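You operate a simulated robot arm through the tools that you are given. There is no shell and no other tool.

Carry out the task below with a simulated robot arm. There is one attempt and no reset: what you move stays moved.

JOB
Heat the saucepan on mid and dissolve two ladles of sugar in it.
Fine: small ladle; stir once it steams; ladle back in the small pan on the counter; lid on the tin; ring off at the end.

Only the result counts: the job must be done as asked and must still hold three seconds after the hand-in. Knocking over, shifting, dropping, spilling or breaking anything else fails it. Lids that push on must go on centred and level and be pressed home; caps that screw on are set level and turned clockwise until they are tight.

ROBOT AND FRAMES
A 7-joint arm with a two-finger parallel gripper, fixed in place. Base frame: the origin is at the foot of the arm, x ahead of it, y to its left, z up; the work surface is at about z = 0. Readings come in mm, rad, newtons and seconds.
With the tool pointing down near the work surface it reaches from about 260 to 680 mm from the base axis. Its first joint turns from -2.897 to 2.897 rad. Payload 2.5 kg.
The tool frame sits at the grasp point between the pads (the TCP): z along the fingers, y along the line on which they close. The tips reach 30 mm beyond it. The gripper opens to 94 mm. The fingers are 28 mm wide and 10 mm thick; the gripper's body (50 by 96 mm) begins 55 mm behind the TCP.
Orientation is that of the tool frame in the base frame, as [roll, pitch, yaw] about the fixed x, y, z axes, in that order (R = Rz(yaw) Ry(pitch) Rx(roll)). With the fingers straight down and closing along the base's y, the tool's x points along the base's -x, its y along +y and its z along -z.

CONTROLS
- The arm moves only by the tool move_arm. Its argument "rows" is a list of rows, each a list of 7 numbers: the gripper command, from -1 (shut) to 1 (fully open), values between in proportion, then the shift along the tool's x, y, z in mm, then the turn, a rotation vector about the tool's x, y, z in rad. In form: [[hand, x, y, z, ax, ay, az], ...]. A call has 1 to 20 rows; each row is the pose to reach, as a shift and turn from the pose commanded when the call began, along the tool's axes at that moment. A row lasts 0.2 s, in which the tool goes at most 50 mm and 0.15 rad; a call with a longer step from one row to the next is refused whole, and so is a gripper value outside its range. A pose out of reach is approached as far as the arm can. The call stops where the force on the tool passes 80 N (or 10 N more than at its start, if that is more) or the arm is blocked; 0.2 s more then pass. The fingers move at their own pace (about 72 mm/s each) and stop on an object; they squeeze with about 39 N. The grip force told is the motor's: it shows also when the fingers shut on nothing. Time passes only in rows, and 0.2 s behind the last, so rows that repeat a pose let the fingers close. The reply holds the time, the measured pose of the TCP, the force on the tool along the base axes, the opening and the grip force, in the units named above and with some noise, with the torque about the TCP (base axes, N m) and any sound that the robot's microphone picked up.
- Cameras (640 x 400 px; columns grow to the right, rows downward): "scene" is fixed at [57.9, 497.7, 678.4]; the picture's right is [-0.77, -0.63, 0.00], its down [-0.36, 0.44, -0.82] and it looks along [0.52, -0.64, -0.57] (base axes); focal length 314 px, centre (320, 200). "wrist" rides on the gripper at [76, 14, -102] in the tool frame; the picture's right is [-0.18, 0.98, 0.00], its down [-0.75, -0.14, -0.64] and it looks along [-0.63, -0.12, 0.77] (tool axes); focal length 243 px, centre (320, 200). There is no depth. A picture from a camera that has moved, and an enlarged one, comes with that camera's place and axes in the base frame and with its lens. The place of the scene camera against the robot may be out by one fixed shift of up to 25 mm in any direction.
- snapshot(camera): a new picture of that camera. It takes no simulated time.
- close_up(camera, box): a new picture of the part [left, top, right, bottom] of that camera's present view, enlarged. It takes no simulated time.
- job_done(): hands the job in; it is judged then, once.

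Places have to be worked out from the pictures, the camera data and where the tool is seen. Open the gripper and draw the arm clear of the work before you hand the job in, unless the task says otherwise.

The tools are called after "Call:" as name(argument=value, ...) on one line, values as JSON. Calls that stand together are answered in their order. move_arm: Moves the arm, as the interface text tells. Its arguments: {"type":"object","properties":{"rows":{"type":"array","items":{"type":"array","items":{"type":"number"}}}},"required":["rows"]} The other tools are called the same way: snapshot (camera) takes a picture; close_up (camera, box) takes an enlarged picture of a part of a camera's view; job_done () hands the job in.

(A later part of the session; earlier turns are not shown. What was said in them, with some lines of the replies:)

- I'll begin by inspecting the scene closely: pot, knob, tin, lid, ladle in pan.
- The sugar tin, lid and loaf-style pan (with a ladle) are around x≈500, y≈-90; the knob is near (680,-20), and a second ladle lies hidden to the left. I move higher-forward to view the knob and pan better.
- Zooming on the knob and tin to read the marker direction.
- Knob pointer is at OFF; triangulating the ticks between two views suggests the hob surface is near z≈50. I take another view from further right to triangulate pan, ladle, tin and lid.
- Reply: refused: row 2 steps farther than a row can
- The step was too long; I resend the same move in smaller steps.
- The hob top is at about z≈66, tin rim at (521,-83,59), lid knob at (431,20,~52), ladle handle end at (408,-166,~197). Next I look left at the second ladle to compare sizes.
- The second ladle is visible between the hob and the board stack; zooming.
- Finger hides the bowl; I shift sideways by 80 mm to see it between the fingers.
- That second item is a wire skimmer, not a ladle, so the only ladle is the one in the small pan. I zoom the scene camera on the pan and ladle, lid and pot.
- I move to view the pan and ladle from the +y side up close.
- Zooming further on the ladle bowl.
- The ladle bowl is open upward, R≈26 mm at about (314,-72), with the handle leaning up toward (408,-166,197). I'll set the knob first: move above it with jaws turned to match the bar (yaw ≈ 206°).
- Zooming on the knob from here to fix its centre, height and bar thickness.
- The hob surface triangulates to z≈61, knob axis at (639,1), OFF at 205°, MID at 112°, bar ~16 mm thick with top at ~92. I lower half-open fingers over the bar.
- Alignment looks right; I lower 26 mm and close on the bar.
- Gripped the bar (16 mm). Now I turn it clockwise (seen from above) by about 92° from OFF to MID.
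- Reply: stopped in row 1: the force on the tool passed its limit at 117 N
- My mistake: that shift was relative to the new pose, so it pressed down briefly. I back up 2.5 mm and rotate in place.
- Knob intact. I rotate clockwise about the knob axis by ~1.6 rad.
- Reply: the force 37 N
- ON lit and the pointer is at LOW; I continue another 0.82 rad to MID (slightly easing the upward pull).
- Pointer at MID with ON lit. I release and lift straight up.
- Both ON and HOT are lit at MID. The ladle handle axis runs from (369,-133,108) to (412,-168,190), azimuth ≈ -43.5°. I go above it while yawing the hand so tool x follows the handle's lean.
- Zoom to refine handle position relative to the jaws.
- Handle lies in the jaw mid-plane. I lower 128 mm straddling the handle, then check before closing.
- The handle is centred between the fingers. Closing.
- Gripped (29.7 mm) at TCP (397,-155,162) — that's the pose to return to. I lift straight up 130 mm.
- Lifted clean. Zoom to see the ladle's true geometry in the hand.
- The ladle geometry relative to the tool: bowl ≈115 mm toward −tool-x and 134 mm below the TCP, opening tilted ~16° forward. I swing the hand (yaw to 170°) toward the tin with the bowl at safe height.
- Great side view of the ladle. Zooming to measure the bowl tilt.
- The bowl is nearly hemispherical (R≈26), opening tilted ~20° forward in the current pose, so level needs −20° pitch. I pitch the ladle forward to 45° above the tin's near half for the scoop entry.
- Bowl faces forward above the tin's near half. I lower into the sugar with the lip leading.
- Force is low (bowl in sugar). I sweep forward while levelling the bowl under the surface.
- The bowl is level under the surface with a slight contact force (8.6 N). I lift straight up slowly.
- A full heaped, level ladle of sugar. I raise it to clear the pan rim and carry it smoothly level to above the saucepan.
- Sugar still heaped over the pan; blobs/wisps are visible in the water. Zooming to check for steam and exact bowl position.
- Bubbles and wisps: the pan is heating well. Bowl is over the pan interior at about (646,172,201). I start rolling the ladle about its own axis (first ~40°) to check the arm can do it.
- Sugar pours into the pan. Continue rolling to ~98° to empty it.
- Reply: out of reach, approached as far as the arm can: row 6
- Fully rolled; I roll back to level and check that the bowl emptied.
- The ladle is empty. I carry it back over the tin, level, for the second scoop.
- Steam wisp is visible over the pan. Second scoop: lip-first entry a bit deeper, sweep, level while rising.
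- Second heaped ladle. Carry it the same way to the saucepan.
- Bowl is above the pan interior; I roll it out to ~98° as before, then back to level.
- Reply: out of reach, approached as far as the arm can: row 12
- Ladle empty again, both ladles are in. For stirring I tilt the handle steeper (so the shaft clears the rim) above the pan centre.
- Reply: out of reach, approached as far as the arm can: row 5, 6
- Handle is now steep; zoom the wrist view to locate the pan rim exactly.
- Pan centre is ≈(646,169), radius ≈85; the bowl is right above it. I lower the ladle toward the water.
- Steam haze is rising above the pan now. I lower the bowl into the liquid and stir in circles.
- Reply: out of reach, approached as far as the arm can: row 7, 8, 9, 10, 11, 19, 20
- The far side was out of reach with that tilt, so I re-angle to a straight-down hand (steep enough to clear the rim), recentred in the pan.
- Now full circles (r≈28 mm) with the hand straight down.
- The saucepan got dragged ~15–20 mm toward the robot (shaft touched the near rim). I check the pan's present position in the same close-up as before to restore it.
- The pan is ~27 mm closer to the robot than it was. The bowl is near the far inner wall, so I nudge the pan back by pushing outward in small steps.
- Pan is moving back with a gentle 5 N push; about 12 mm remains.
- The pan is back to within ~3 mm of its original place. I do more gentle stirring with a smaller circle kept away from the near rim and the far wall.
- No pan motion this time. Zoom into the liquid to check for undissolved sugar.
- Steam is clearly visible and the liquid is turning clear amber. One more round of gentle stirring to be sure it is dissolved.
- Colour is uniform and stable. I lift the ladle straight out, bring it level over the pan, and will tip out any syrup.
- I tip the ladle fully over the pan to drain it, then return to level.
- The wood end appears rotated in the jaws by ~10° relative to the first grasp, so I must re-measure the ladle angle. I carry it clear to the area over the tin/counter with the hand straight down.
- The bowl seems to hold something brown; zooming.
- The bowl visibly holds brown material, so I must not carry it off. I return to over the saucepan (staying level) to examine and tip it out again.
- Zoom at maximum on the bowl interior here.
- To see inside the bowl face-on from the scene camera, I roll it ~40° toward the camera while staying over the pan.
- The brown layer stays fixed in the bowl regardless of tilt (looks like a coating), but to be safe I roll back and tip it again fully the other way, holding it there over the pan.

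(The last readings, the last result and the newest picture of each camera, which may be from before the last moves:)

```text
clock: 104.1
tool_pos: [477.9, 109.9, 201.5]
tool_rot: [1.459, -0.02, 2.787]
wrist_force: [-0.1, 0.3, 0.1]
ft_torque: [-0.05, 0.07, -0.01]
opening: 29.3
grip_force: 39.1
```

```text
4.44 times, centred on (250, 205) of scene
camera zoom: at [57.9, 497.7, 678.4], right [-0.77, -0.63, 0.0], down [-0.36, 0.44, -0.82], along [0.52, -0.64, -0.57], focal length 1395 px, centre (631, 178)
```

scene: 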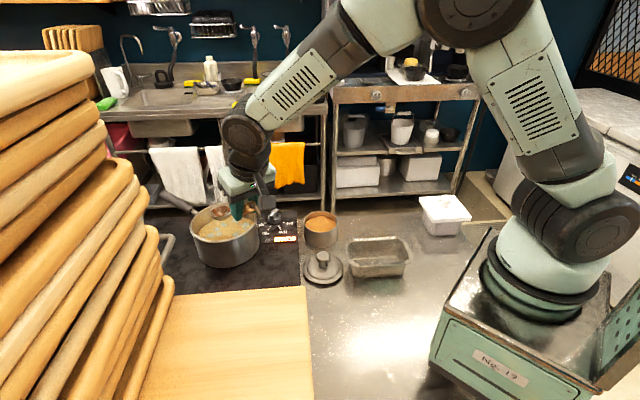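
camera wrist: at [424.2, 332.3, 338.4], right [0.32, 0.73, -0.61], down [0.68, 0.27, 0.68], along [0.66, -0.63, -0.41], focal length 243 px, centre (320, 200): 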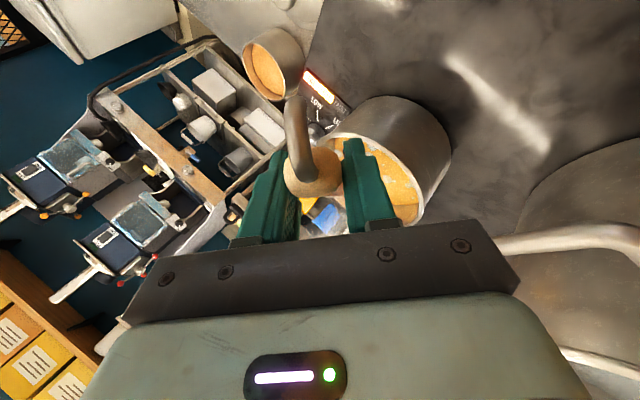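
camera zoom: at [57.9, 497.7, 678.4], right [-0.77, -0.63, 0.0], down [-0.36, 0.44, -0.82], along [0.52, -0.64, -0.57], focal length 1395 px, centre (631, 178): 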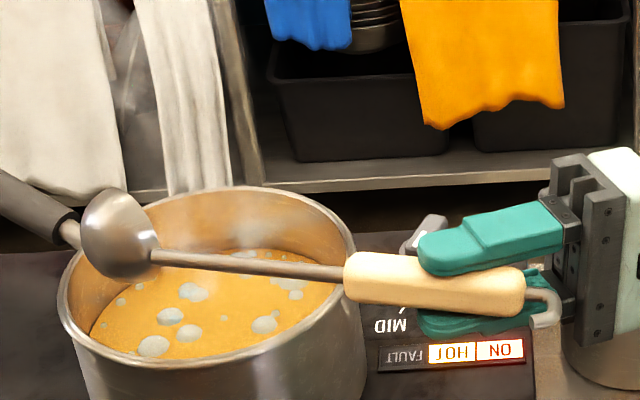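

Nothing more falls out. I roll back to level and re-inspect.

Call:
move_arm(rows=[[-1, 0.2, 12.5, 0.9, 0.138, 0, -0.025], [-1, 0.6, 24.8, 3.4, 0.2755, 0, -0.05], [-1, 1.4, 36.6, 7.7, 0.413, 0, -0.0756], [-1, 2.5, 47.6, 13.5, 0.551, 0, -0.101], [-1, 3.8, 57.8, 20.8, 0.689, 0, -0.126], [-1, 5.4, 66.8, 29.4, 0.8266, 0, -0.151], [-1, 7.1, 74.5, 39.1, 0.964, 0, -0.176], [-1, 9.1, 80.7, 49.8, 1.102, 0, -0.2016], [-1, 11.2, 85.4, 61.3, 1.24, 0, -0.2268], [-1, 13.4, 88.4, 73.3, 1.378, 0, -0.252], [-1, 15.6, 89.7, 85.6, 1.515, 0, -0.277], [-1, 17.9, 89.2, 97.9, 1.653, 0, -0.302], [-1, 17.9, 89.2, 97.9, 1.653, 0, -0.302]])

Call:
close_up(camera="scene", box=[216, 208, 242, 228])

Call:
close_up(camera="scene", box=[290, 200, 350, 250])

```text
clock: 106.9
tool_pos: [494.0, 196.7, 300.9]
tool_rot: [3.141, 0.179, 2.967]
wrist_force: [0.7, 0.2, 0.0]
ft_torque: [0.0, 0.05, -0.03]
opening: 29.1
grip_force: 38.8
```

```text
16.00 times, centred on (229, 218) of scene
camera zoom: at [57.9, 497.7, 678.4], right [-0.77, -0.63, 0.0], down [-0.36, 0.44, -0.82], along [0.52, -0.64, -0.57], focal length 5023 px, centre (1776, -88)
```

zoom: 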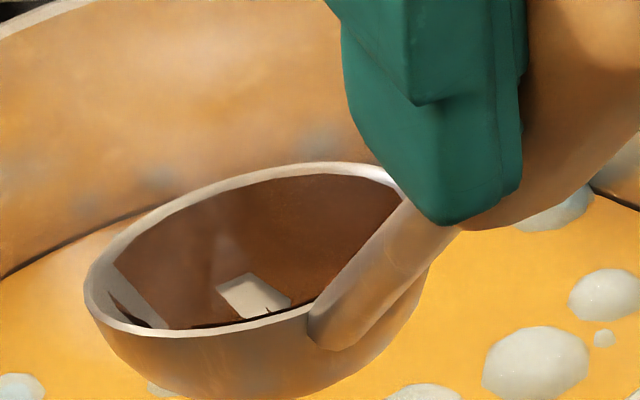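

```text
8.00 times, centred on (320, 225) of scene
camera zoom: at [57.9, 497.7, 678.4], right [-0.77, -0.63, 0.0], down [-0.36, 0.44, -0.82], along [0.52, -0.64, -0.57], focal length 2511 px, centre (320, 0)
```

zoom: 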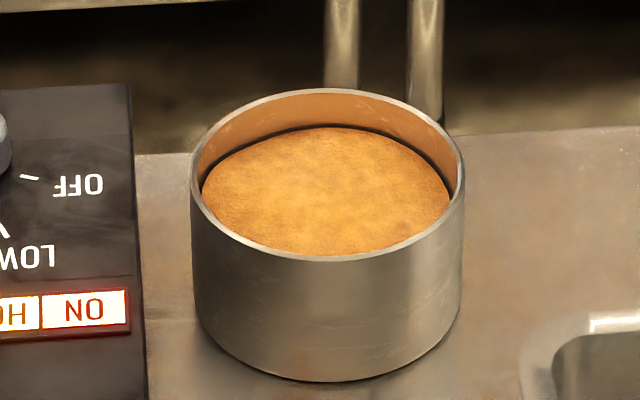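

Unchanged in every pose and nothing pours out, so it is just a sugar stain lining the bowl. The ladle also slid ~11 mm toward the fingertips in the grip, which I'll account for. Heading back to the small pan: first translate to clear space.

Call:
move_arm(rows=[[-1, -1, -14, 0, 0, 0.0, 0], [-1, -3.7, -42, -0.5, 0, 0.0, 0], [-1, -6.8, -76, -1, 0, 0.0, 0], [-1, -10, -110, -1.4, 0, 0.0, 0], [-1, -13.1, -144, -1.9, 0, 0.04, 0], [-1, -16.3, -178, -2.3, 0, 0.08, 0], [-1, -19.4, -212, -2.8, 0, 0.12, 0], [-1, -22.3, -244, -3.2, 0, 0.15, 0], [-1, -24.9, -272.8, -3.6, 0, 0.181, 0], [-1, -24.9, -272.8, -3.6, 0, 0.181, 0]])

Call:
close_up(camera="scene", box=[280, 130, 420, 290])

```text
clock: 109.1
tool_pos: [469.2, -76.7, 309.7]
tool_rot: [3.141, -0.001, 2.97]
wrist_force: [0.4, 0.4, -0.3]
ft_torque: [0.0, 0.02, 0.0]
opening: 29.1
grip_force: 38.8
```

```text
2.50 times, centred on (350, 210) of scene
camera zoom: at [57.9, 497.7, 678.4], right [-0.77, -0.63, 0.0], down [-0.36, 0.44, -0.82], along [0.52, -0.64, -0.57], focal length 785 px, centre (245, 175)
```

zoom: 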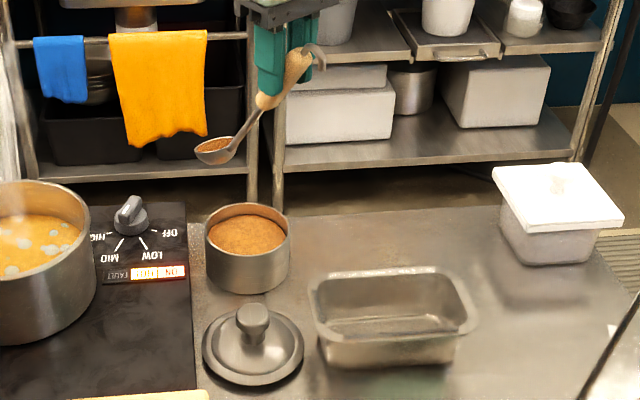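

Everything else is in place. Now yaw the hand back to the original grasp heading above the small pan.

Call:
move_arm(rows=[[-1, 3.3, -4.9, -1.1, 0, 0, -0.142], [-1, 6.5, -9.7, -2.2, 0, 0, -0.284], [-1, 9.8, -14.6, -3.3, 0, 0, -0.426], [-1, 13.1, -19.5, -4.4, 0, 0, -0.568], [-1, 16.4, -24.3, -5.6, 0, 0, -0.71], [-1, 19.6, -29.2, -6.7, 0, 0, -0.852], [-1, 22.9, -34.1, -7.8, 0, 0, -0.994], [-1, 26.2, -38.9, -8.9, 0, 0, -1.136], [-1, 29.5, -43.8, -10, 0, 0, -1.278], [-1, 32.7, -48.7, -11.1, 0, 0, -1.42], [-1, 36, -53.5, -12.2, 0, 0, -1.562], [-1, 39.3, -58.4, -13.3, 0, 0, -1.704], [-1, 42.5, -63.3, -14.4, 0, 0, -1.846], [-1, 45.8, -68.1, -15.6, 0, 0, -1.988], [-1, 49.1, -73, -16.7, 0, 0, -2.13], [-1, 52.4, -77.9, -17.8, 0, 0, -2.272], [-1, 55.6, -82.7, -18.9, 0, 0, -2.414], [-1, 58.9, -87.6, -20, 0, 0, -2.556], [-1, 58.9, -87.6, -20, 0, 0, -2.556]])

Call:
close_up(camera="scene", box=[340, 130, 430, 280])

Call:
snapshot(camera="wrist")

```text
clock: 113.1
tool_pos: [396.5, -151.8, 329.2]
tool_rot: [-3.141, 0.0, -0.757]
wrist_force: [0.2, 0.3, -0.5]
ft_torque: [0.0, -0.02, 0.01]
opening: 29.3
grip_force: 38.7
```

```text
2.67 times, centred on (385, 205) of scene
camera zoom: at [57.9, 497.7, 678.4], right [-0.77, -0.63, 0.0], down [-0.36, 0.44, -0.82], along [0.52, -0.64, -0.57], focal length 837 px, centre (147, 187)
```

zoom: 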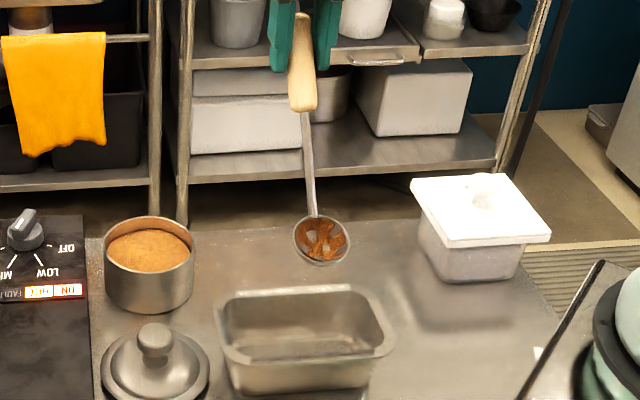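

```text
taken
camera wrist: at [442.3, -214.9, 430.9], right [-0.81, -0.59, 0.0], down [-0.45, 0.62, 0.64], along [-0.38, 0.52, -0.77], focal length 243 px, centre (320, 200)
```

wrist: 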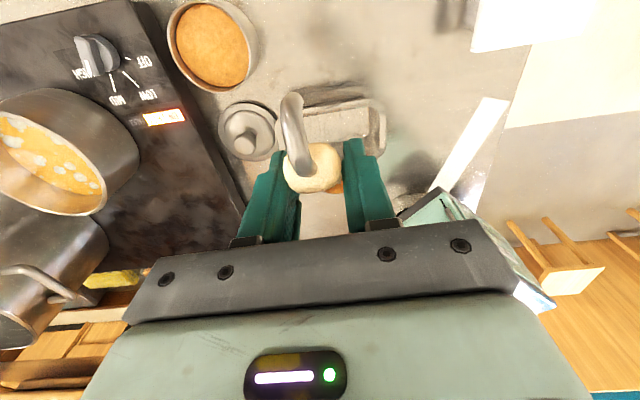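

The face-on view shows only patchy stain on bare metal: the ladle is empty. I descend into the small pan to just above the resting height.

Call:
move_arm(rows=[[-1, -0.5, 0.6, 40, 0, 0, 0], [-1, -1, 1.2, 80, 0, 0, 0], [-1, -1.5, 1.7, 115, 0, 0, 0], [-1, -1.5, 1.7, 135, 0, 0, 0], [-1, -1.5, 1.7, 145, 0, 0, 0], [-1, -1.5, 1.7, 145, 0, 0, 0]])

Call:
close_up(camera="scene", box=[350, 160, 420, 280])

```text
clock: 114.5
tool_pos: [395.0, -152.2, 184.2]
tool_rot: [-3.141, 0.001, -0.759]
wrist_force: [0.0, 0.0, -0.4]
ft_torque: [-0.02, -0.02, 0.0]
opening: 29.3
grip_force: 38.8
```

```text
3.33 times, centred on (385, 220) of scene
camera zoom: at [57.9, 497.7, 678.4], right [-0.77, -0.63, 0.0], down [-0.36, 0.44, -0.82], along [0.52, -0.64, -0.57], focal length 1046 px, centre (103, 133)
```

zoom: 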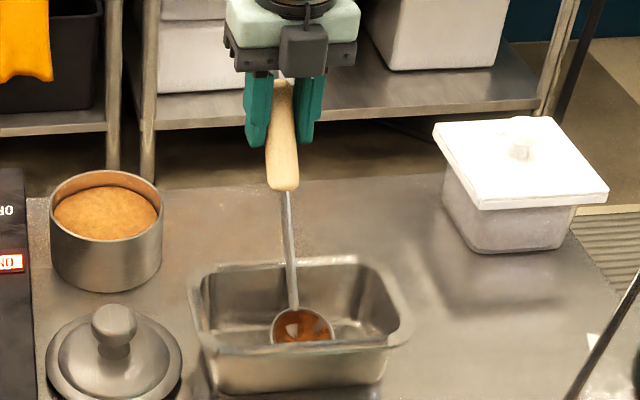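

Bowl is inside the pan, close to the floor. I creep down until a light contact force.

Call:
move_arm(rows=[[-1, 0, 0, 2, 0, 0, 0], [-1, 0, 0, 4, 0, 0, 0], [-1, 0, 0, 6, 0, 0, 0], [-1, 0, 0, 6, 0, 0, 0]])

```text
clock: 115.5
tool_pos: [394.3, -151.4, 178.4]
tool_rot: [-3.139, 0.002, -0.759]
wrist_force: [-2.2, 1.5, 9.8]
ft_torque: [0.68, 0.7, 0.01]
opening: 29.3
grip_force: 39.1
```

Contact (9.8 N) at about z≈179. I back off 1 mm and open the gripper.

Call:
move_arm(rows=[[-1, 0, 0, -1.2, 0, 0, 0], [-1, 0, 0, -1.2, 0, 0, 0], [-0.3, 0, 0, -1.2, 0, 0, 0], [-0.2, 0, 0, -1.2, 0, 0, 0], [0.1, 0, 0, -1.2, 0, 0, 0], [0.5, 0, 0, -1.2, 0, 0, 0], [0.5, 0, 0, -1.2, 0, 0, 0], [0.5, 0, 0, -1.2, 0, 0, 0]])

Call:
close_up(camera="scene", box=[350, 160, 420, 280])

Call:
snapshot(camera="wrist")

```text
clock: 117.3
tool_pos: [395.9, -151.9, 179.9]
tool_rot: [-3.14, 0.001, -0.76]
wrist_force: [-0.8, -1.3, 0.3]
ft_torque: [0.03, 0.0, 0.03]
opening: 70.5
grip_force: 0.1
```

```text
3.33 times, centred on (385, 220) of scene
camera zoom: at [57.9, 497.7, 678.4], right [-0.77, -0.63, 0.0], down [-0.36, 0.44, -0.82], along [0.52, -0.64, -0.57], focal length 1046 px, centre (103, 133)
```

zoom: 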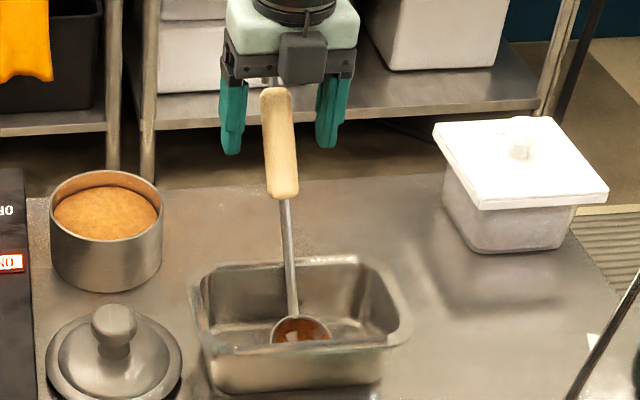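

```text
taken
camera wrist: at [440.1, -215.9, 280.5], right [-0.81, -0.59, 0.0], down [-0.45, 0.62, 0.64], along [-0.38, 0.52, -0.77], focal length 243 px, centre (320, 200)
```

wrist: 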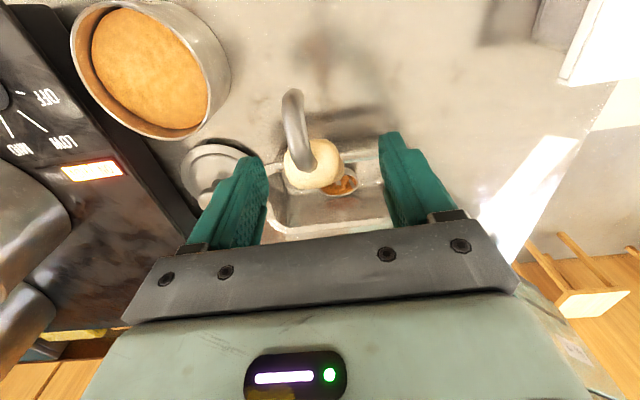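

The ladle rests steadily in the small pan. I rise straight up and swing over to the lid with jaws at yaw 180°.

Call:
move_arm(rows=[[0.5, 0, 0, -40, 0, 0, 0], [0.5, 0, 0, -85, 0, 0, 0], [0.5, 0, 0, -130, 0, 0, 0], [1, -5.8, -9.3, -130, 0, 0, 0.149], [1, -11.6, -18.6, -128, 0, 0, 0.298], [1, -17.4, -27.9, -125, 0, 0, 0.447], [1, -23.2, -37.2, -122, 0, 0, 0.596], [1, -29.1, -46.5, -119, 0, 0, 0.744], [1, -34.9, -55.8, -116, 0, 0, 0.893], [1, -40.7, -65.1, -113, 0, 0, 1.042], [1, -46.5, -74.4, -110, 0, 0, 1.191], [1, -52.3, -83.7, -107, 0, 0, 1.34], [1, -58.1, -93, -104, 0, 0, 1.489], [1, -63.9, -102.3, -100, 0, 0, 1.638], [1, -69.8, -111.6, -95, 0, 0, 1.787], [1, -75.6, -120.9, -90, 0, 0, 1.935], [1, -81.4, -130.2, -85, 0, 0, 2.084], [1, -87.2, -139.5, -78, 0, 0, 2.233], [1, -93, -148.8, -70, 0, 0, 2.382], [1, -93, -148.8, -70, 0, 0, 2.382]])

Call:
snapshot(camera="wrist")

Call:
close_up(camera="wrist", box=[220, 20, 440, 180])

Call:
close_up(camera="scene", box=[340, 150, 430, 280])

```text
clock: 121.5
tool_pos: [429.0, 20.0, 249.0]
tool_rot: [3.139, 0.001, 3.141]
wrist_force: [0.3, 0.8, -0.7]
ft_torque: [-0.02, -0.02, -0.02]
opening: 94.3
grip_force: 0.0
```

```text
taken
camera wrist: at [354.2, 33.9, 351.2], right [0.19, 0.98, 0.0], down [0.75, -0.14, 0.64], along [0.63, -0.12, -0.77], focal length 243 px, centre (320, 200)
```

wrist: 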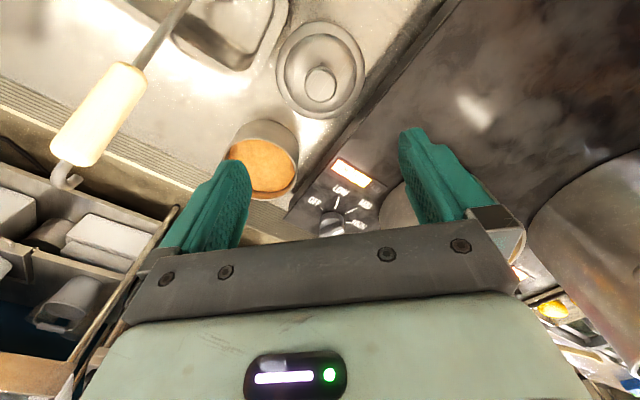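

```text
2.50 times, centred on (330, 100) of wrist
camera zoom: at [354.2, 33.9, 351.2], right [0.19, 0.98, 0.0], down [0.75, -0.14, 0.64], along [0.63, -0.12, -0.77], focal length 606 px, centre (295, 450)
```

zoom: 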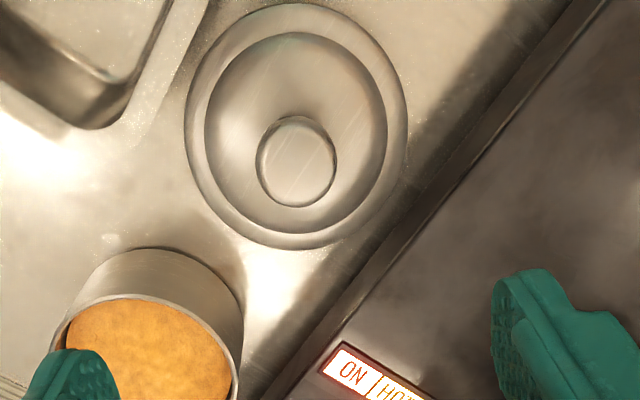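

```text
3.08 times, centred on (385, 215) of scene
camera zoom: at [57.9, 497.7, 678.4], right [-0.77, -0.63, 0.0], down [-0.36, 0.44, -0.82], along [0.52, -0.64, -0.57], focal length 966 px, centre (120, 154)
```

zoom: 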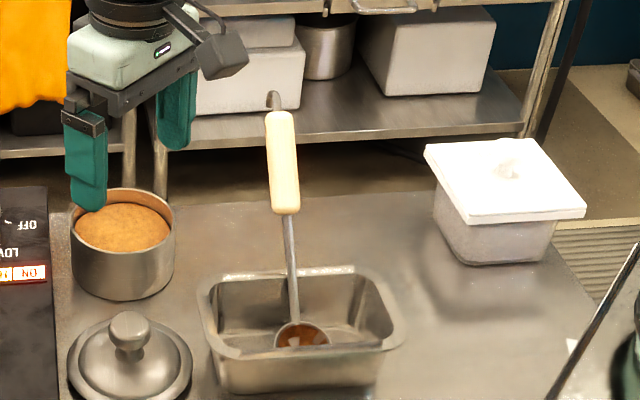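

The ladle sits as it did originally. Lid axis is at ≈(428.5,20), mushroom knob top z≈55 (ball z≈38–55). I descend to straddle the knob.

Call:
move_arm(rows=[[0.4, 0.3, 0.2, 45, 0, 0, 0], [0.4, 0.3, 0.2, 90, 0, 0, 0], [0.4, 0.3, 0.2, 125, 0, 0, 0], [0.4, 0.3, 0.2, 150, 0, 0, 0], [0.4, 0.3, 0.2, 150, 0, 0, 0]])

Call:
close_up(camera="wrist", box=[200, 40, 440, 260])

Call:
close_up(camera="scene", box=[285, 200, 375, 290])

```text
clock: 122.7
tool_pos: [428.4, 18.5, 99.6]
tool_rot: [3.141, 0.0, 3.141]
wrist_force: [-0.5, 0.7, -0.3]
ft_torque: [0.01, -0.02, -0.01]
opening: 65.6
grip_force: 0.1
```

```text
1.82 times, centred on (320, 150) of wrist
camera zoom: at [353.5, 32.3, 201.9], right [0.18, 0.98, 0.0], down [0.75, -0.14, 0.64], along [0.63, -0.12, -0.77], focal length 441 px, centre (320, 291)
```

zoom: 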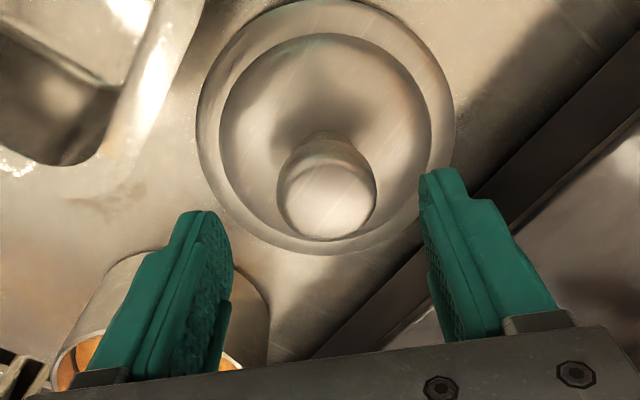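

```text
4.44 times, centred on (330, 245) of scene
camera zoom: at [57.9, 497.7, 678.4], right [-0.77, -0.63, 0.0], down [-0.36, 0.44, -0.82], along [0.52, -0.64, -0.57], focal length 1395 px, centre (276, 0)
```

zoom: 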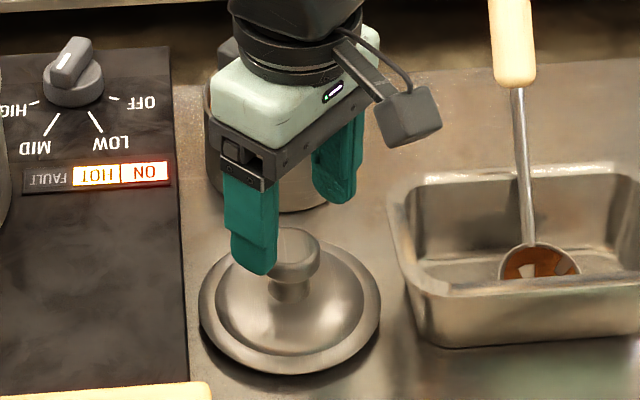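

Refined knob axis ≈(427.5,21). I shift 2.5 mm and go down, then close on the knob.

Call:
move_arm(rows=[[0.4, 0.9, 2.3, 12, 0, 0, 0], [0.4, 0.9, 2.3, 24, 0, 0, 0], [0.4, 0.9, 2.3, 34, 0, 0, 0], [0.4, 0.9, 2.3, 34, 0, 0, 0], [-1, 0.9, 2.3, 34, 0, 0, 0], [-1, 0.9, 2.3, 34, 0, 0, 0], [-1, 0.9, 2.3, 34, 0, 0, 0], [-1, 0.9, 2.3, 34, 0, 0, 0]])

Call:
close_up(camera="wrist", box=[200, 40, 440, 260])

Call:
close_up(camera="scene", box=[285, 200, 375, 290])

```text
clock: 124.5
tool_pos: [427.5, 22.6, 63.7]
tool_rot: [3.139, -0.001, -3.141]
wrist_force: [-0.1, 0.0, 0.4]
ft_torque: [0.03, 0.02, 0.01]
opening: 35.7
grip_force: 39.4
```

```text
1.82 times, centred on (320, 150) of wrist
camera zoom: at [351.6, 36.0, 166.4], right [0.18, 0.98, 0.0], down [0.75, -0.14, 0.64], along [0.63, -0.12, -0.77], focal length 441 px, centre (320, 291)
```

zoom: 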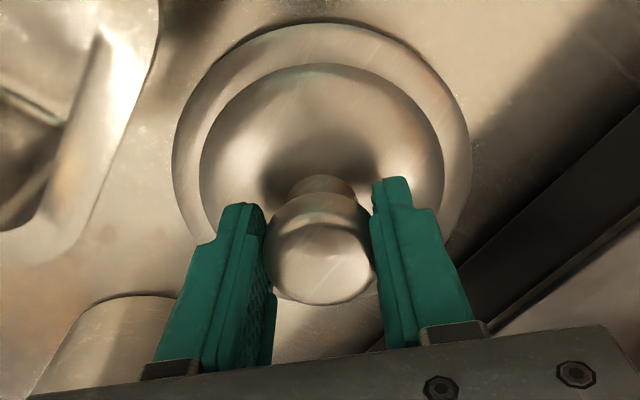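

```text
4.44 times, centred on (330, 245) of scene
camera zoom: at [57.9, 497.7, 678.4], right [-0.77, -0.63, 0.0], down [-0.36, 0.44, -0.82], along [0.52, -0.64, -0.57], focal length 1395 px, centre (276, 0)
```

zoom: 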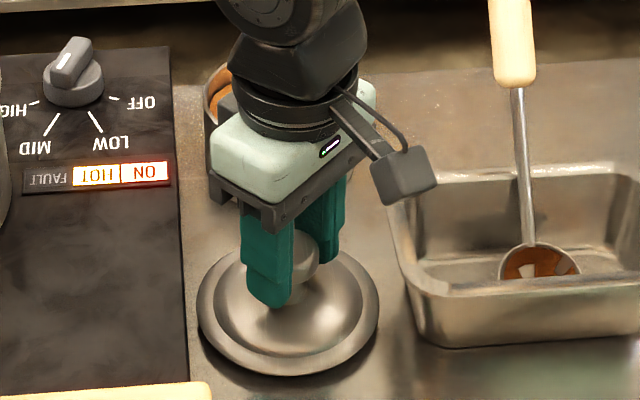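

Lid knob gripped (35.7 mm); lid axis is ~2.5 mm ahead (+x) of the TCP. I lift 100 mm and carry it above the tin.

Call:
move_arm(rows=[[-1, 0, 0, -15, 0, 0, 0], [-1, 0, 0, -45, 0, 0, 0], [-1, 0, 0, -80, 0, 0, 0], [-1, 0, 0, -100, 0, 0, 0], [-1, -10, -12, -100, 0, 0, 0], [-1, -30, -34, -100, 0, 0, 0], [-1, -50, -57, -100, 0, 0, 0], [-1, -70, -80, -100, 0, 0, 0], [-1, -86, -98, -100, 0, 0, 0], [-1, -92.5, -105.6, -100, 0, 0, 0], [-1, -92.5, -105.6, -90, 0, 0, 0], [-1, -92.5, -105.6, -90, 0, 0, 0]])

Call:
close_up(camera="scene", box=[285, 190, 355, 260])

Call:
close_up(camera="wrist", box=[200, 20, 440, 240])

```text
clock: 127.1
tool_pos: [519.8, -82.4, 154.3]
tool_rot: [3.141, -0.002, -3.141]
wrist_force: [-0.3, 0.3, -0.8]
ft_torque: [-0.02, 0.03, 0.03]
opening: 36.0
grip_force: 39.2
```

```text
5.71 times, centred on (320, 225) of scene
camera zoom: at [57.9, 497.7, 678.4], right [-0.77, -0.63, 0.0], down [-0.36, 0.44, -0.82], along [0.52, -0.64, -0.57], focal length 1794 px, centre (320, 57)
```

zoom: 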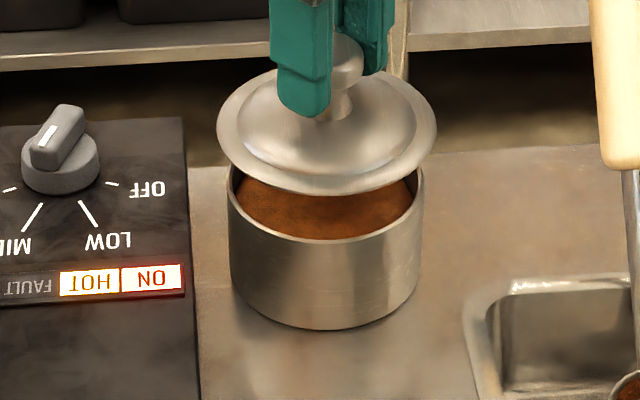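

```text
1.82 times, centred on (320, 130) of wrist
camera zoom: at [443.6, -69.8, 256.6], right [0.18, 0.98, 0.0], down [0.75, -0.14, 0.64], along [0.63, -0.12, -0.77], focal length 441 px, centre (320, 327)
```

zoom: 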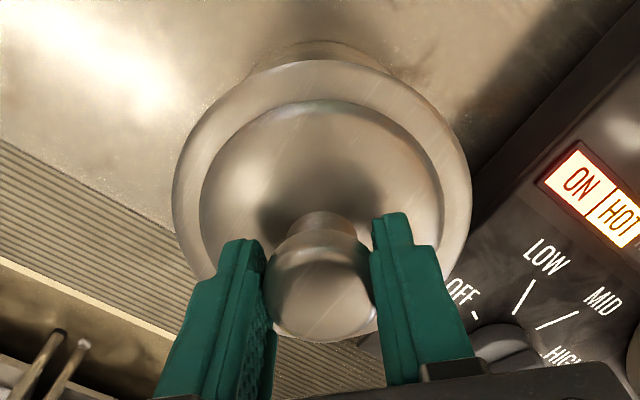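

Lid is level and well aligned in the scene view; the wrist view suggests shifting ~1 mm more in +x and −y. I lower to just above the rim.

Call:
move_arm(rows=[[-1, -1, -1.2, 10, 0, 0, 0], [-1, -1, -1.2, 20, 0, 0, 0], [-1, -1, -1.2, 27, 0, 0, 0], [-1, -1, -1.2, 27, 0, 0, 0]])

Call:
close_up(camera="scene", box=[285, 190, 355, 260])

Call:
close_up(camera="wrist", box=[200, 20, 440, 240])

```text
clock: 128.1
tool_pos: [521.0, -84.0, 127.9]
tool_rot: [3.14, 0.002, -3.141]
wrist_force: [-0.9, -0.4, -0.3]
ft_torque: [-0.01, -0.05, 0.02]
opening: 35.6
grip_force: 38.4
```

```text
5.71 times, centred on (320, 225) of scene
camera zoom: at [57.9, 497.7, 678.4], right [-0.77, -0.63, 0.0], down [-0.36, 0.44, -0.82], along [0.52, -0.64, -0.57], focal length 1794 px, centre (320, 57)
```

zoom: 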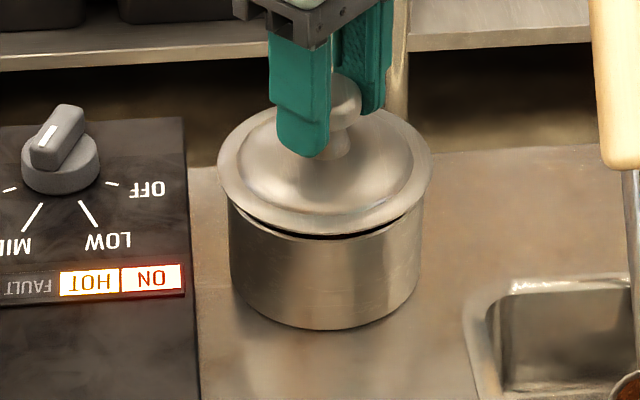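

```text
1.82 times, centred on (320, 130) of wrist
camera zoom: at [445.3, -70.6, 229.9], right [0.18, 0.98, 0.0], down [0.75, -0.14, 0.64], along [0.63, -0.12, -0.77], focal length 441 px, centre (320, 327)
```

zoom: 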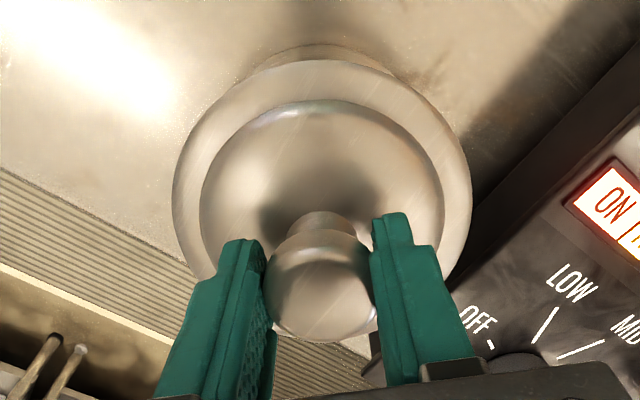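

Call:
close_up(camera="scene", box=[300, 205, 342, 240])

```text
11.43 times, centred on (321, 222) of scene
camera zoom: at [57.9, 497.7, 678.4], right [-0.77, -0.63, 0.0], down [-0.36, 0.44, -0.82], along [0.52, -0.64, -0.57], focal length 3588 px, centre (309, -57)
```

zoom: 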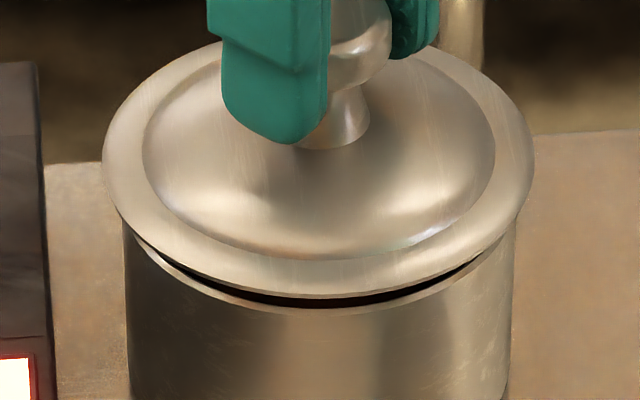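

Lid is centred over the tin within about a millimetre. I lower gently while watching force.

Call:
move_arm(rows=[[-1, 0, 0, 2, 0, 0, 0], [-1, 0, 0, 4, 0, 0, 0], [-1, 0, 0, 6, 0, 0, 0], [-1, 0, 0, 6, 0, 0, 0]])

Call:
close_up(camera="scene", box=[300, 205, 342, 240])

```text
clock: 129.1
tool_pos: [522.3, -85.2, 122.6]
tool_rot: [3.14, -0.001, 3.141]
wrist_force: [0.4, 0.8, 0.0]
ft_torque: [-0.02, -0.01, -0.03]
opening: 35.7
grip_force: 38.9
```

```text
11.43 times, centred on (321, 222) of scene
camera zoom: at [57.9, 497.7, 678.4], right [-0.77, -0.63, 0.0], down [-0.36, 0.44, -0.82], along [0.52, -0.64, -0.57], focal length 3588 px, centre (309, -57)
```

zoom: 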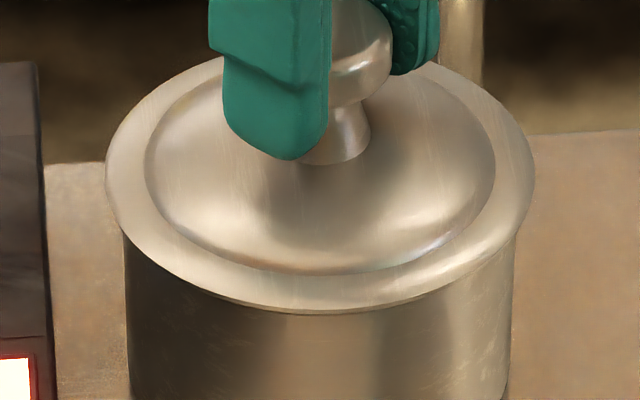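

Call:
move_arm(rows=[[-1, 0, 0, 1, 0, 0, 0], [-1, 0, 0, 2, 0, 0, 0], [-1, 0, 0, 2, 0, 0, 0]])

```text
clock: 129.9
tool_pos: [521.8, -83.9, 119.1]
tool_rot: [3.14, 0.001, 3.141]
wrist_force: [-0.1, -0.6, 0.1]
ft_torque: [-0.03, 0.02, 0.05]
opening: 35.9
grip_force: 39.0
```

Call:
move_arm(rows=[[-1, 0, 0, 1, 0, 0, 0], [-1, 0, 0, 2, 0, 0, 0], [-1, 0, 0, 3, 0, 0, 0], [-1, 0, 0, 3, 0, 0, 0]])

Call:
close_up(camera="scene", box=[300, 205, 342, 240])

```text
clock: 130.9
tool_pos: [521.8, -84.6, 118.9]
tool_rot: [3.138, -0.002, 3.141]
wrist_force: [-17.8, -1.1, 35.2]
ft_torque: [-0.06, 0.77, -0.05]
opening: 35.7
grip_force: 39.4
heard: snap
```

```text
11.43 times, centred on (321, 222) of scene
camera zoom: at [57.9, 497.7, 678.4], right [-0.77, -0.63, 0.0], down [-0.36, 0.44, -0.82], along [0.52, -0.64, -0.57], focal length 3588 px, centre (309, -57)
```

zoom: 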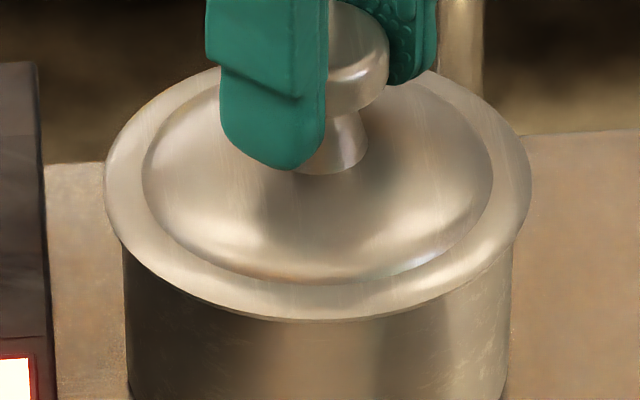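

"Snap" heard — the lid is home. I relieve the push, open the gripper and rise.

Call:
move_arm(rows=[[-1, 0, 0, -2.5, 0, 0, 0], [-0.1, 0, 0, -2.5, 0, 0, 0], [0.3, 0, 0, -2.5, 0, 0, 0], [0.4, 0, 0, -2.5, 0, 0, 0], [0.4, 0, 0, -2.5, 0, 0, 0], [0.4, 0, 0, -30, 0, 0, 0], [0.4, 0, 0, -70, 0, 0, 0], [0.4, 0, 0, -70, 0, 0, 0]])

Call:
close_up(camera="scene", box=[295, 200, 347, 245])

Call:
snapshot(camera="wrist")

```text
clock: 132.7
tool_pos: [519.4, -87.2, 186.4]
tool_rot: [3.141, -0.002, -3.14]
wrist_force: [0.6, 0.2, 0.0]
ft_torque: [-0.02, -0.02, -0.02]
opening: 65.8
grip_force: 0.0
```

```text
8.89 times, centred on (321, 222) of scene
camera zoom: at [57.9, 497.7, 678.4], right [-0.77, -0.63, 0.0], down [-0.36, 0.44, -0.82], along [0.52, -0.64, -0.57], focal length 2790 px, centre (311, 0)
```

zoom: 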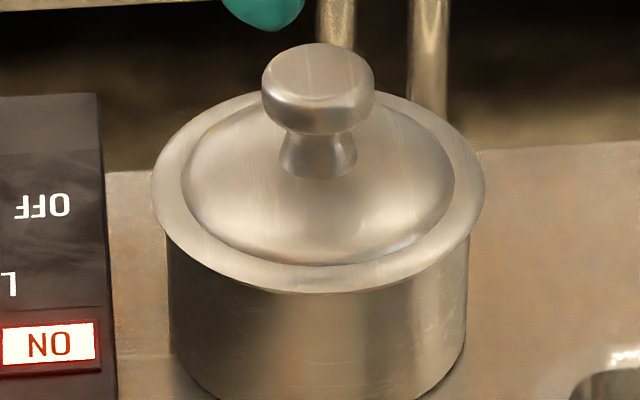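

```text
taken
camera wrist: at [443.7, -73.0, 288.1], right [0.18, 0.98, 0.0], down [0.75, -0.14, 0.64], along [0.63, -0.12, -0.77], focal length 243 px, centre (320, 200)
```

wrist: 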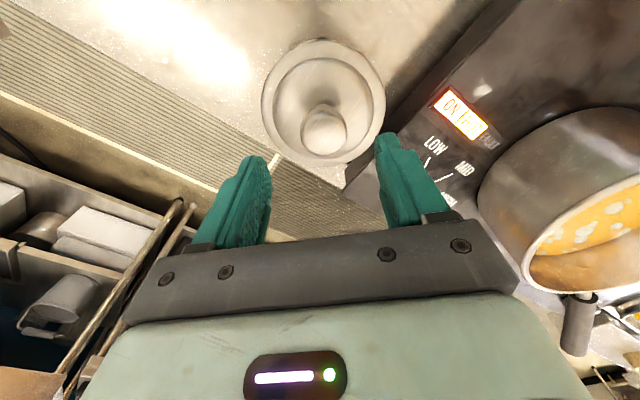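

The lid sits level and flush; the tin hasn't moved. Now to the knob: rise and move above it with yaw matching the MID bar direction.

Call:
move_arm(rows=[[0.1, 0, 0, -22, 0, 0, 0], [0.1, 0, 0, -44, 0, 0, 0], [0.1, -13.3, 9.8, -44, 0, 0, 0.131], [0.1, -26.6, 19.6, -44, 0, 0, 0.263], [0.1, -40, 29.4, -44, 0, 0, 0.394], [0.1, -53.3, 39.2, -44, 0, 0, 0.525], [0.1, -66.6, 49, -44, 0, 0, 0.656], [0.1, -79.9, 58.8, -44, 0, 0, 0.788], [0.1, -93.3, 68.6, -44, 0, 0, 0.919], [0.1, -106.6, 78.4, -44, 0, 0, 1.05], [0.1, -119.9, 88.2, -44, 0, 0, 1.1816], [0.1, -119.9, 88.2, -44, 0, 0, 1.1816]])

Call:
close_up(camera="wrist", box=[200, 20, 440, 240])

```text
clock: 135.3
tool_pos: [641.5, 3.6, 231.4]
tool_rot: [-3.14, -0.003, 1.959]
wrist_force: [-0.8, 0.7, 0.1]
ft_torque: [0.03, 0.02, 0.02]
opening: 51.7
grip_force: 0.0
```

```text
1.82 times, centred on (320, 130) of wrist
camera zoom: at [625.9, 78.1, 333.0], right [0.98, 0.2, 0.0], down [0.15, -0.75, 0.64], along [0.13, -0.63, -0.77], focal length 441 px, centre (320, 327)
```

zoom: 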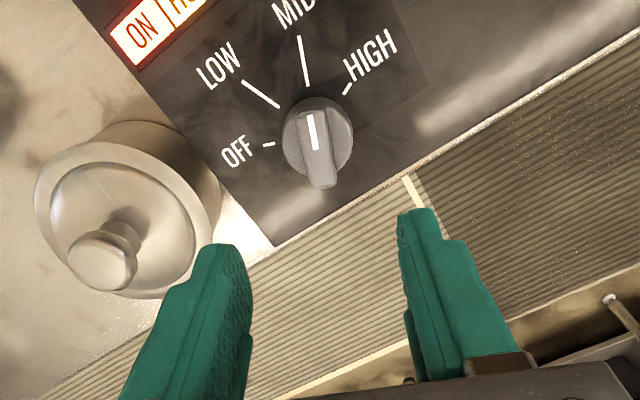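

Knob still at MID, aligned with the jaws. Descend over the bar (target z≈108) and close.

Call:
move_arm(rows=[[0.1, -1.6, -3, 40, 0, 0, 0], [0.1, -1.6, -3, 80, 0, 0, 0], [0.1, -1.6, -3, 105, 0, 0, 0], [0.1, -1.6, -3, 122, 0, 0, 0], [0.1, -1.6, -3, 122, 0, 0, 0], [-1, -1.6, -3, 122, 0, 0, 0], [-1, -1.6, -3, 122, 0, 0, 0], [-1, -1.6, -3, 122, 0, 0, 0]])

Call:
close_up(camera="wrist", box=[200, 20, 440, 240])

```text
clock: 137.1
tool_pos: [638.3, 1.6, 107.9]
tool_rot: [3.138, -0.002, 1.96]
wrist_force: [22.1, 3.9, -12.3]
ft_torque: [0.12, -0.17, 0.02]
opening: 15.8
grip_force: 45.7
```

```text
1.82 times, centred on (320, 130) of wrist
camera zoom: at [623.5, 76.7, 210.5], right [0.98, 0.2, 0.0], down [0.15, -0.75, 0.64], along [0.13, -0.63, -0.77], focal length 441 px, centre (320, 327)
```

zoom: 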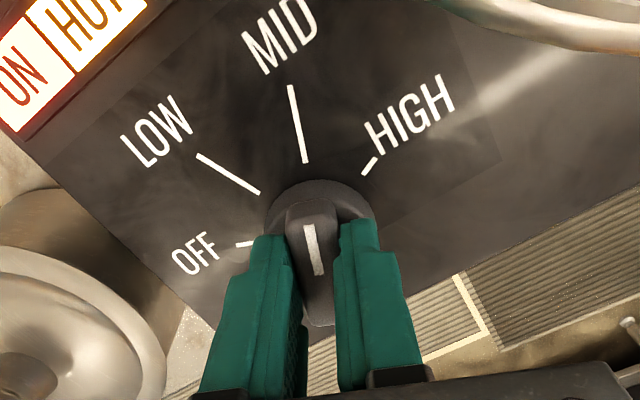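

Gripped. I turn it counter-clockwise (seen from above) back through LOW to OFF.

Call:
move_arm(rows=[[-1, -0.4, 0.9, 0, 0, 0, -0.135], [-1, -0.4, 0.9, 0, 0, 0, -0.27], [-1, -0.4, 0.9, 0, 0, 0, -0.405], [-1, -0.4, 0.9, 0, 0, 0, -0.54], [-1, -0.4, 0.9, 0, 0, 0, -0.675], [-1, -0.4, 0.9, 0, 0, 0, -0.81], [-1, -0.4, 0.9, 0, 0, 0, -0.945], [-1, -0.4, 0.9, 0, 0, 0, -1.08], [-1, -0.4, 0.9, 0, 0, 0, -1.215], [-1, -0.4, 0.9, 0, 0, 0, -1.35], [-1, -0.4, 0.9, 0, 0, 0, -1.485], [-1, -0.4, 0.9, 0, 0, 0, -1.613], [-1, -0.4, 0.9, 0, 0, 0, -1.613]])

Call:
close_up(camera="wrist", box=[200, 20, 440, 240])

Call:
close_up(camera="scene", box=[240, 170, 320, 250])

```text
clock: 139.9
tool_pos: [638.8, 0.5, 108.0]
tool_rot: [3.137, -0.003, -2.71]
wrist_force: [-22.7, -0.5, -1.3]
ft_torque: [-0.18, -0.01, -1.37]
opening: 16.0
grip_force: 44.7
```

```text
1.82 times, centred on (320, 130) of wrist
camera zoom: at [564.5, -19.8, 210.9], right [-0.24, 0.97, 0.0], down [0.75, 0.19, 0.64], along [0.62, 0.16, -0.77], focal length 441 px, centre (320, 327)
```

zoom: 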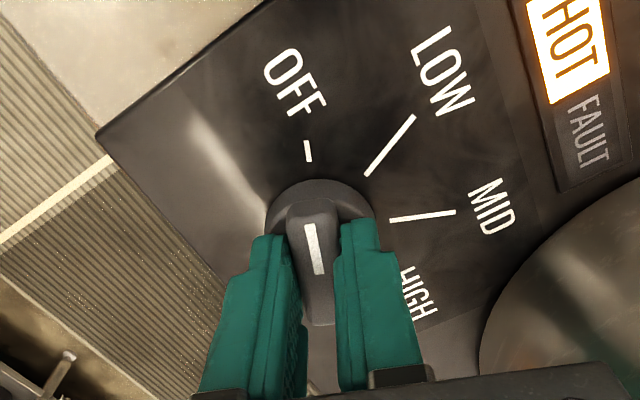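

```text
5.00 times, centred on (280, 210) of scene
camera zoom: at [57.9, 497.7, 678.4], right [-0.77, -0.63, 0.0], down [-0.36, 0.44, -0.82], along [0.52, -0.64, -0.57], focal length 1570 px, centre (520, 150)
```

zoom: 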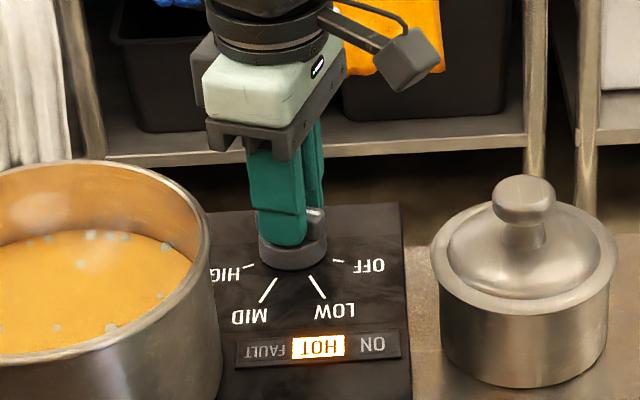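

ON light is out (HOT is residual heat); pointer at OFF. I release, rise and retract clear.

Call:
move_arm(rows=[[0.0, 0, 0, 0, 0, 0, 0], [0.0, 0, 0, 0, 0, 0, 0], [0.0, 0, 0, 0, 0, 0, 0], [0.0, 0, 0, -40, 0, 0, 0], [0.0, 0, 0, -80, 0, 0, 0], [0.2, 0, 0, -130, 0, 0, 0], [0.5, 0, 0, -180, 0, 0, 0], [1, 30, 10, -210, 0, 0, 0], [1, 70, 20, -235, 0, 0, 0], [1, 110, 30, -255, 0, 0, 0], [1, 150, 40, -275, 0, 0, 0], [1, 190, 50, -290, 0, 0, 0], [1, 190, 50, -290, 0, 0, 0]])

Call:
snapshot(camera="scene")

Call:
close_up(camera="scene", box=[160, 170, 320, 290])

Call:
close_up(camera="scene", box=[290, 170, 480, 290])

Call:
snapshot(camera="wrist")

```text
clock: 142.7
tool_pos: [446.6, -32.7, 399.8]
tool_rot: [3.14, 0.001, -2.71]
wrist_force: [-0.1, 0.6, -0.2]
ft_torque: [-0.02, 0.03, 0.01]
opening: 93.7
grip_force: 0.0
```

```text
taken
```

scene: 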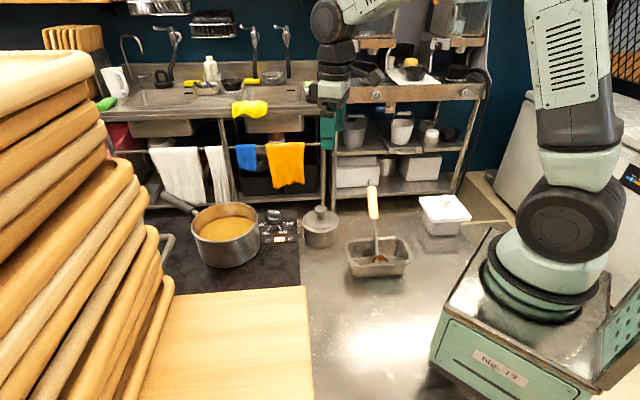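

```text
3.33 times, centred on (240, 230) of scene
camera zoom: at [57.9, 497.7, 678.4], right [-0.77, -0.63, 0.0], down [-0.36, 0.44, -0.82], along [0.52, -0.64, -0.57], focal length 1046 px, centre (587, 100)
```

zoom: 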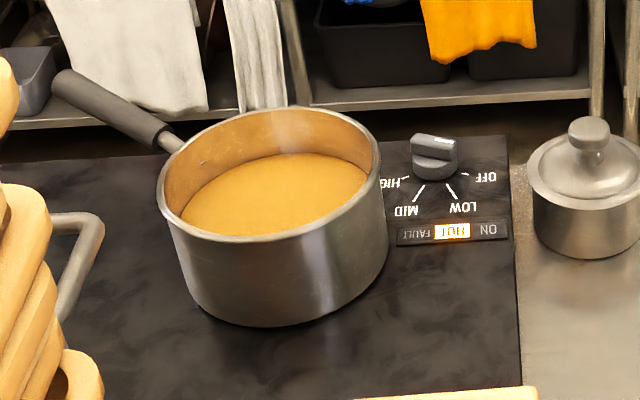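

```text
3.33 times, centred on (385, 230) of scene
camera zoom: at [57.9, 497.7, 678.4], right [-0.77, -0.63, 0.0], down [-0.36, 0.44, -0.82], along [0.52, -0.64, -0.57], focal length 1046 px, centre (103, 100)
```

zoom: 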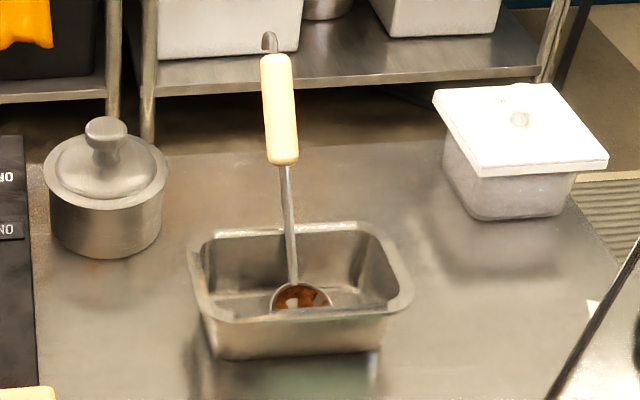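

```text
taken
camera wrist: at [372.6, -51.7, 502.3], right [-0.24, 0.97, 0.0], down [0.74, 0.19, 0.64], along [0.62, 0.16, -0.77], focal length 243 px, centre (320, 200)
```

wrist: 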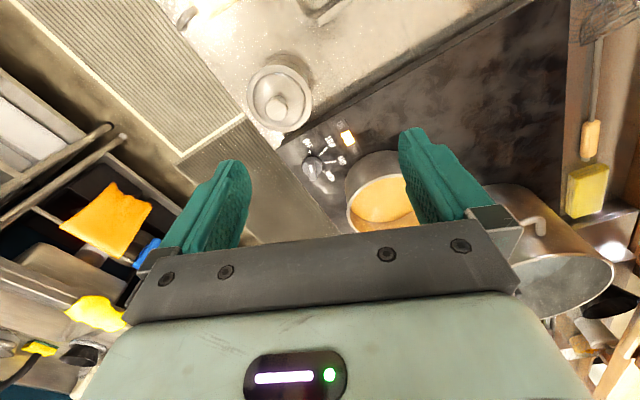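

Everything looks in place. One last check of the liquid, the ladle bowl and the lid before handing in.

Call:
close_up(camera="scene", box=[195, 195, 260, 245])

Call:
close_up(camera="scene", box=[360, 240, 400, 275])

Call:
close_up(camera="wrist", box=[230, 50, 430, 250])

```text
8.00 times, centred on (228, 220) of scene
camera zoom: at [57.9, 497.7, 678.4], right [-0.77, -0.63, 0.0], down [-0.36, 0.44, -0.82], along [0.52, -0.64, -0.57], focal length 2511 px, centre (1060, 40)
```

zoom: 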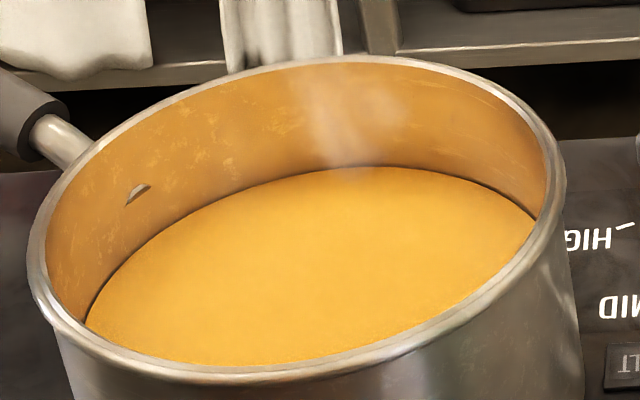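

```text
11.43 times, centred on (380, 258) of scene
camera zoom: at [57.9, 497.7, 678.4], right [-0.77, -0.63, 0.0], down [-0.36, 0.44, -0.82], along [0.52, -0.64, -0.57], focal length 3588 px, centre (-366, -457)
```

zoom: 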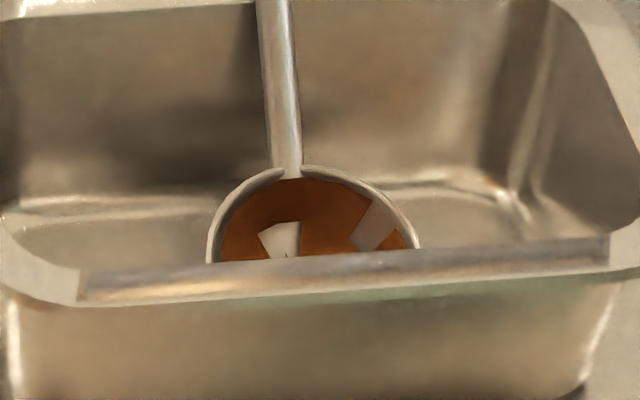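

```text
2.00 times, centred on (330, 150) of wrist
camera zoom: at [372.6, -51.7, 502.3], right [-0.24, 0.97, 0.0], down [0.74, 0.19, 0.64], along [0.62, 0.16, -0.77], focal length 485 px, centre (300, 300)
```

zoom: 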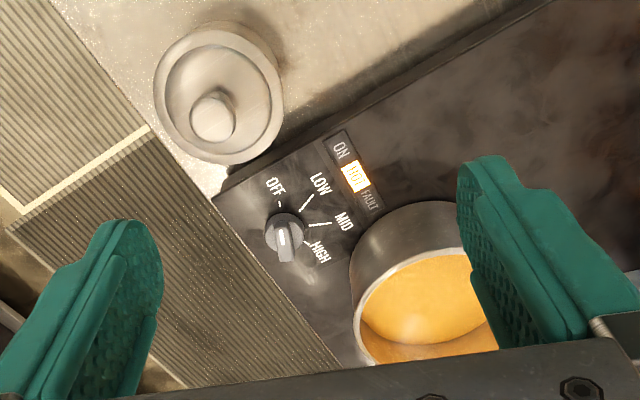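

The syrup is uniform and still steaming, with no grains visible. The knob is at OFF, the lid snapped on level, the ladle is in the small pan, and the arm is clear with the gripper open, so I'm handing in.

Call:
job_done()

```text
The job is handed in.
```

I finished the job and handed it in, but the saucepan slid during stirring and I had to push it back. I don't have the verdict.

- **Heat:** I set the ring to MID and the pan heated until it steamed. The knob is now back at OFF. The ON light is out and HOT is still lit from leftover heat.
- **Sugar:** I tipped two heaped ladles of sugar into the saucepan.
- **Stirring:** I stirred once steam was visible. The liquid ended up an even amber with no visible grains.
- **Ladle:** It is back in the small pan, resting as it did at the start. A brown film of sugar still lines the bowl. It stayed put when I tipped the ladle right over, so I treated the ladle as empty.
- **Lid:** It is on the tin, centred and level. I heard it snap home.

**Mishaps**
- **Saucepan shift:** The ladle dragged the pan about 27 mm toward the robot while I was stirring. I pushed it back with the ladle to within about 3–5 mm of where it started. It stayed on the ring and nothing spilled that I could see.
- **Knob press:** I pressed down on the knob by mistake early on, at about 117 N. It still turned normally afterwards.
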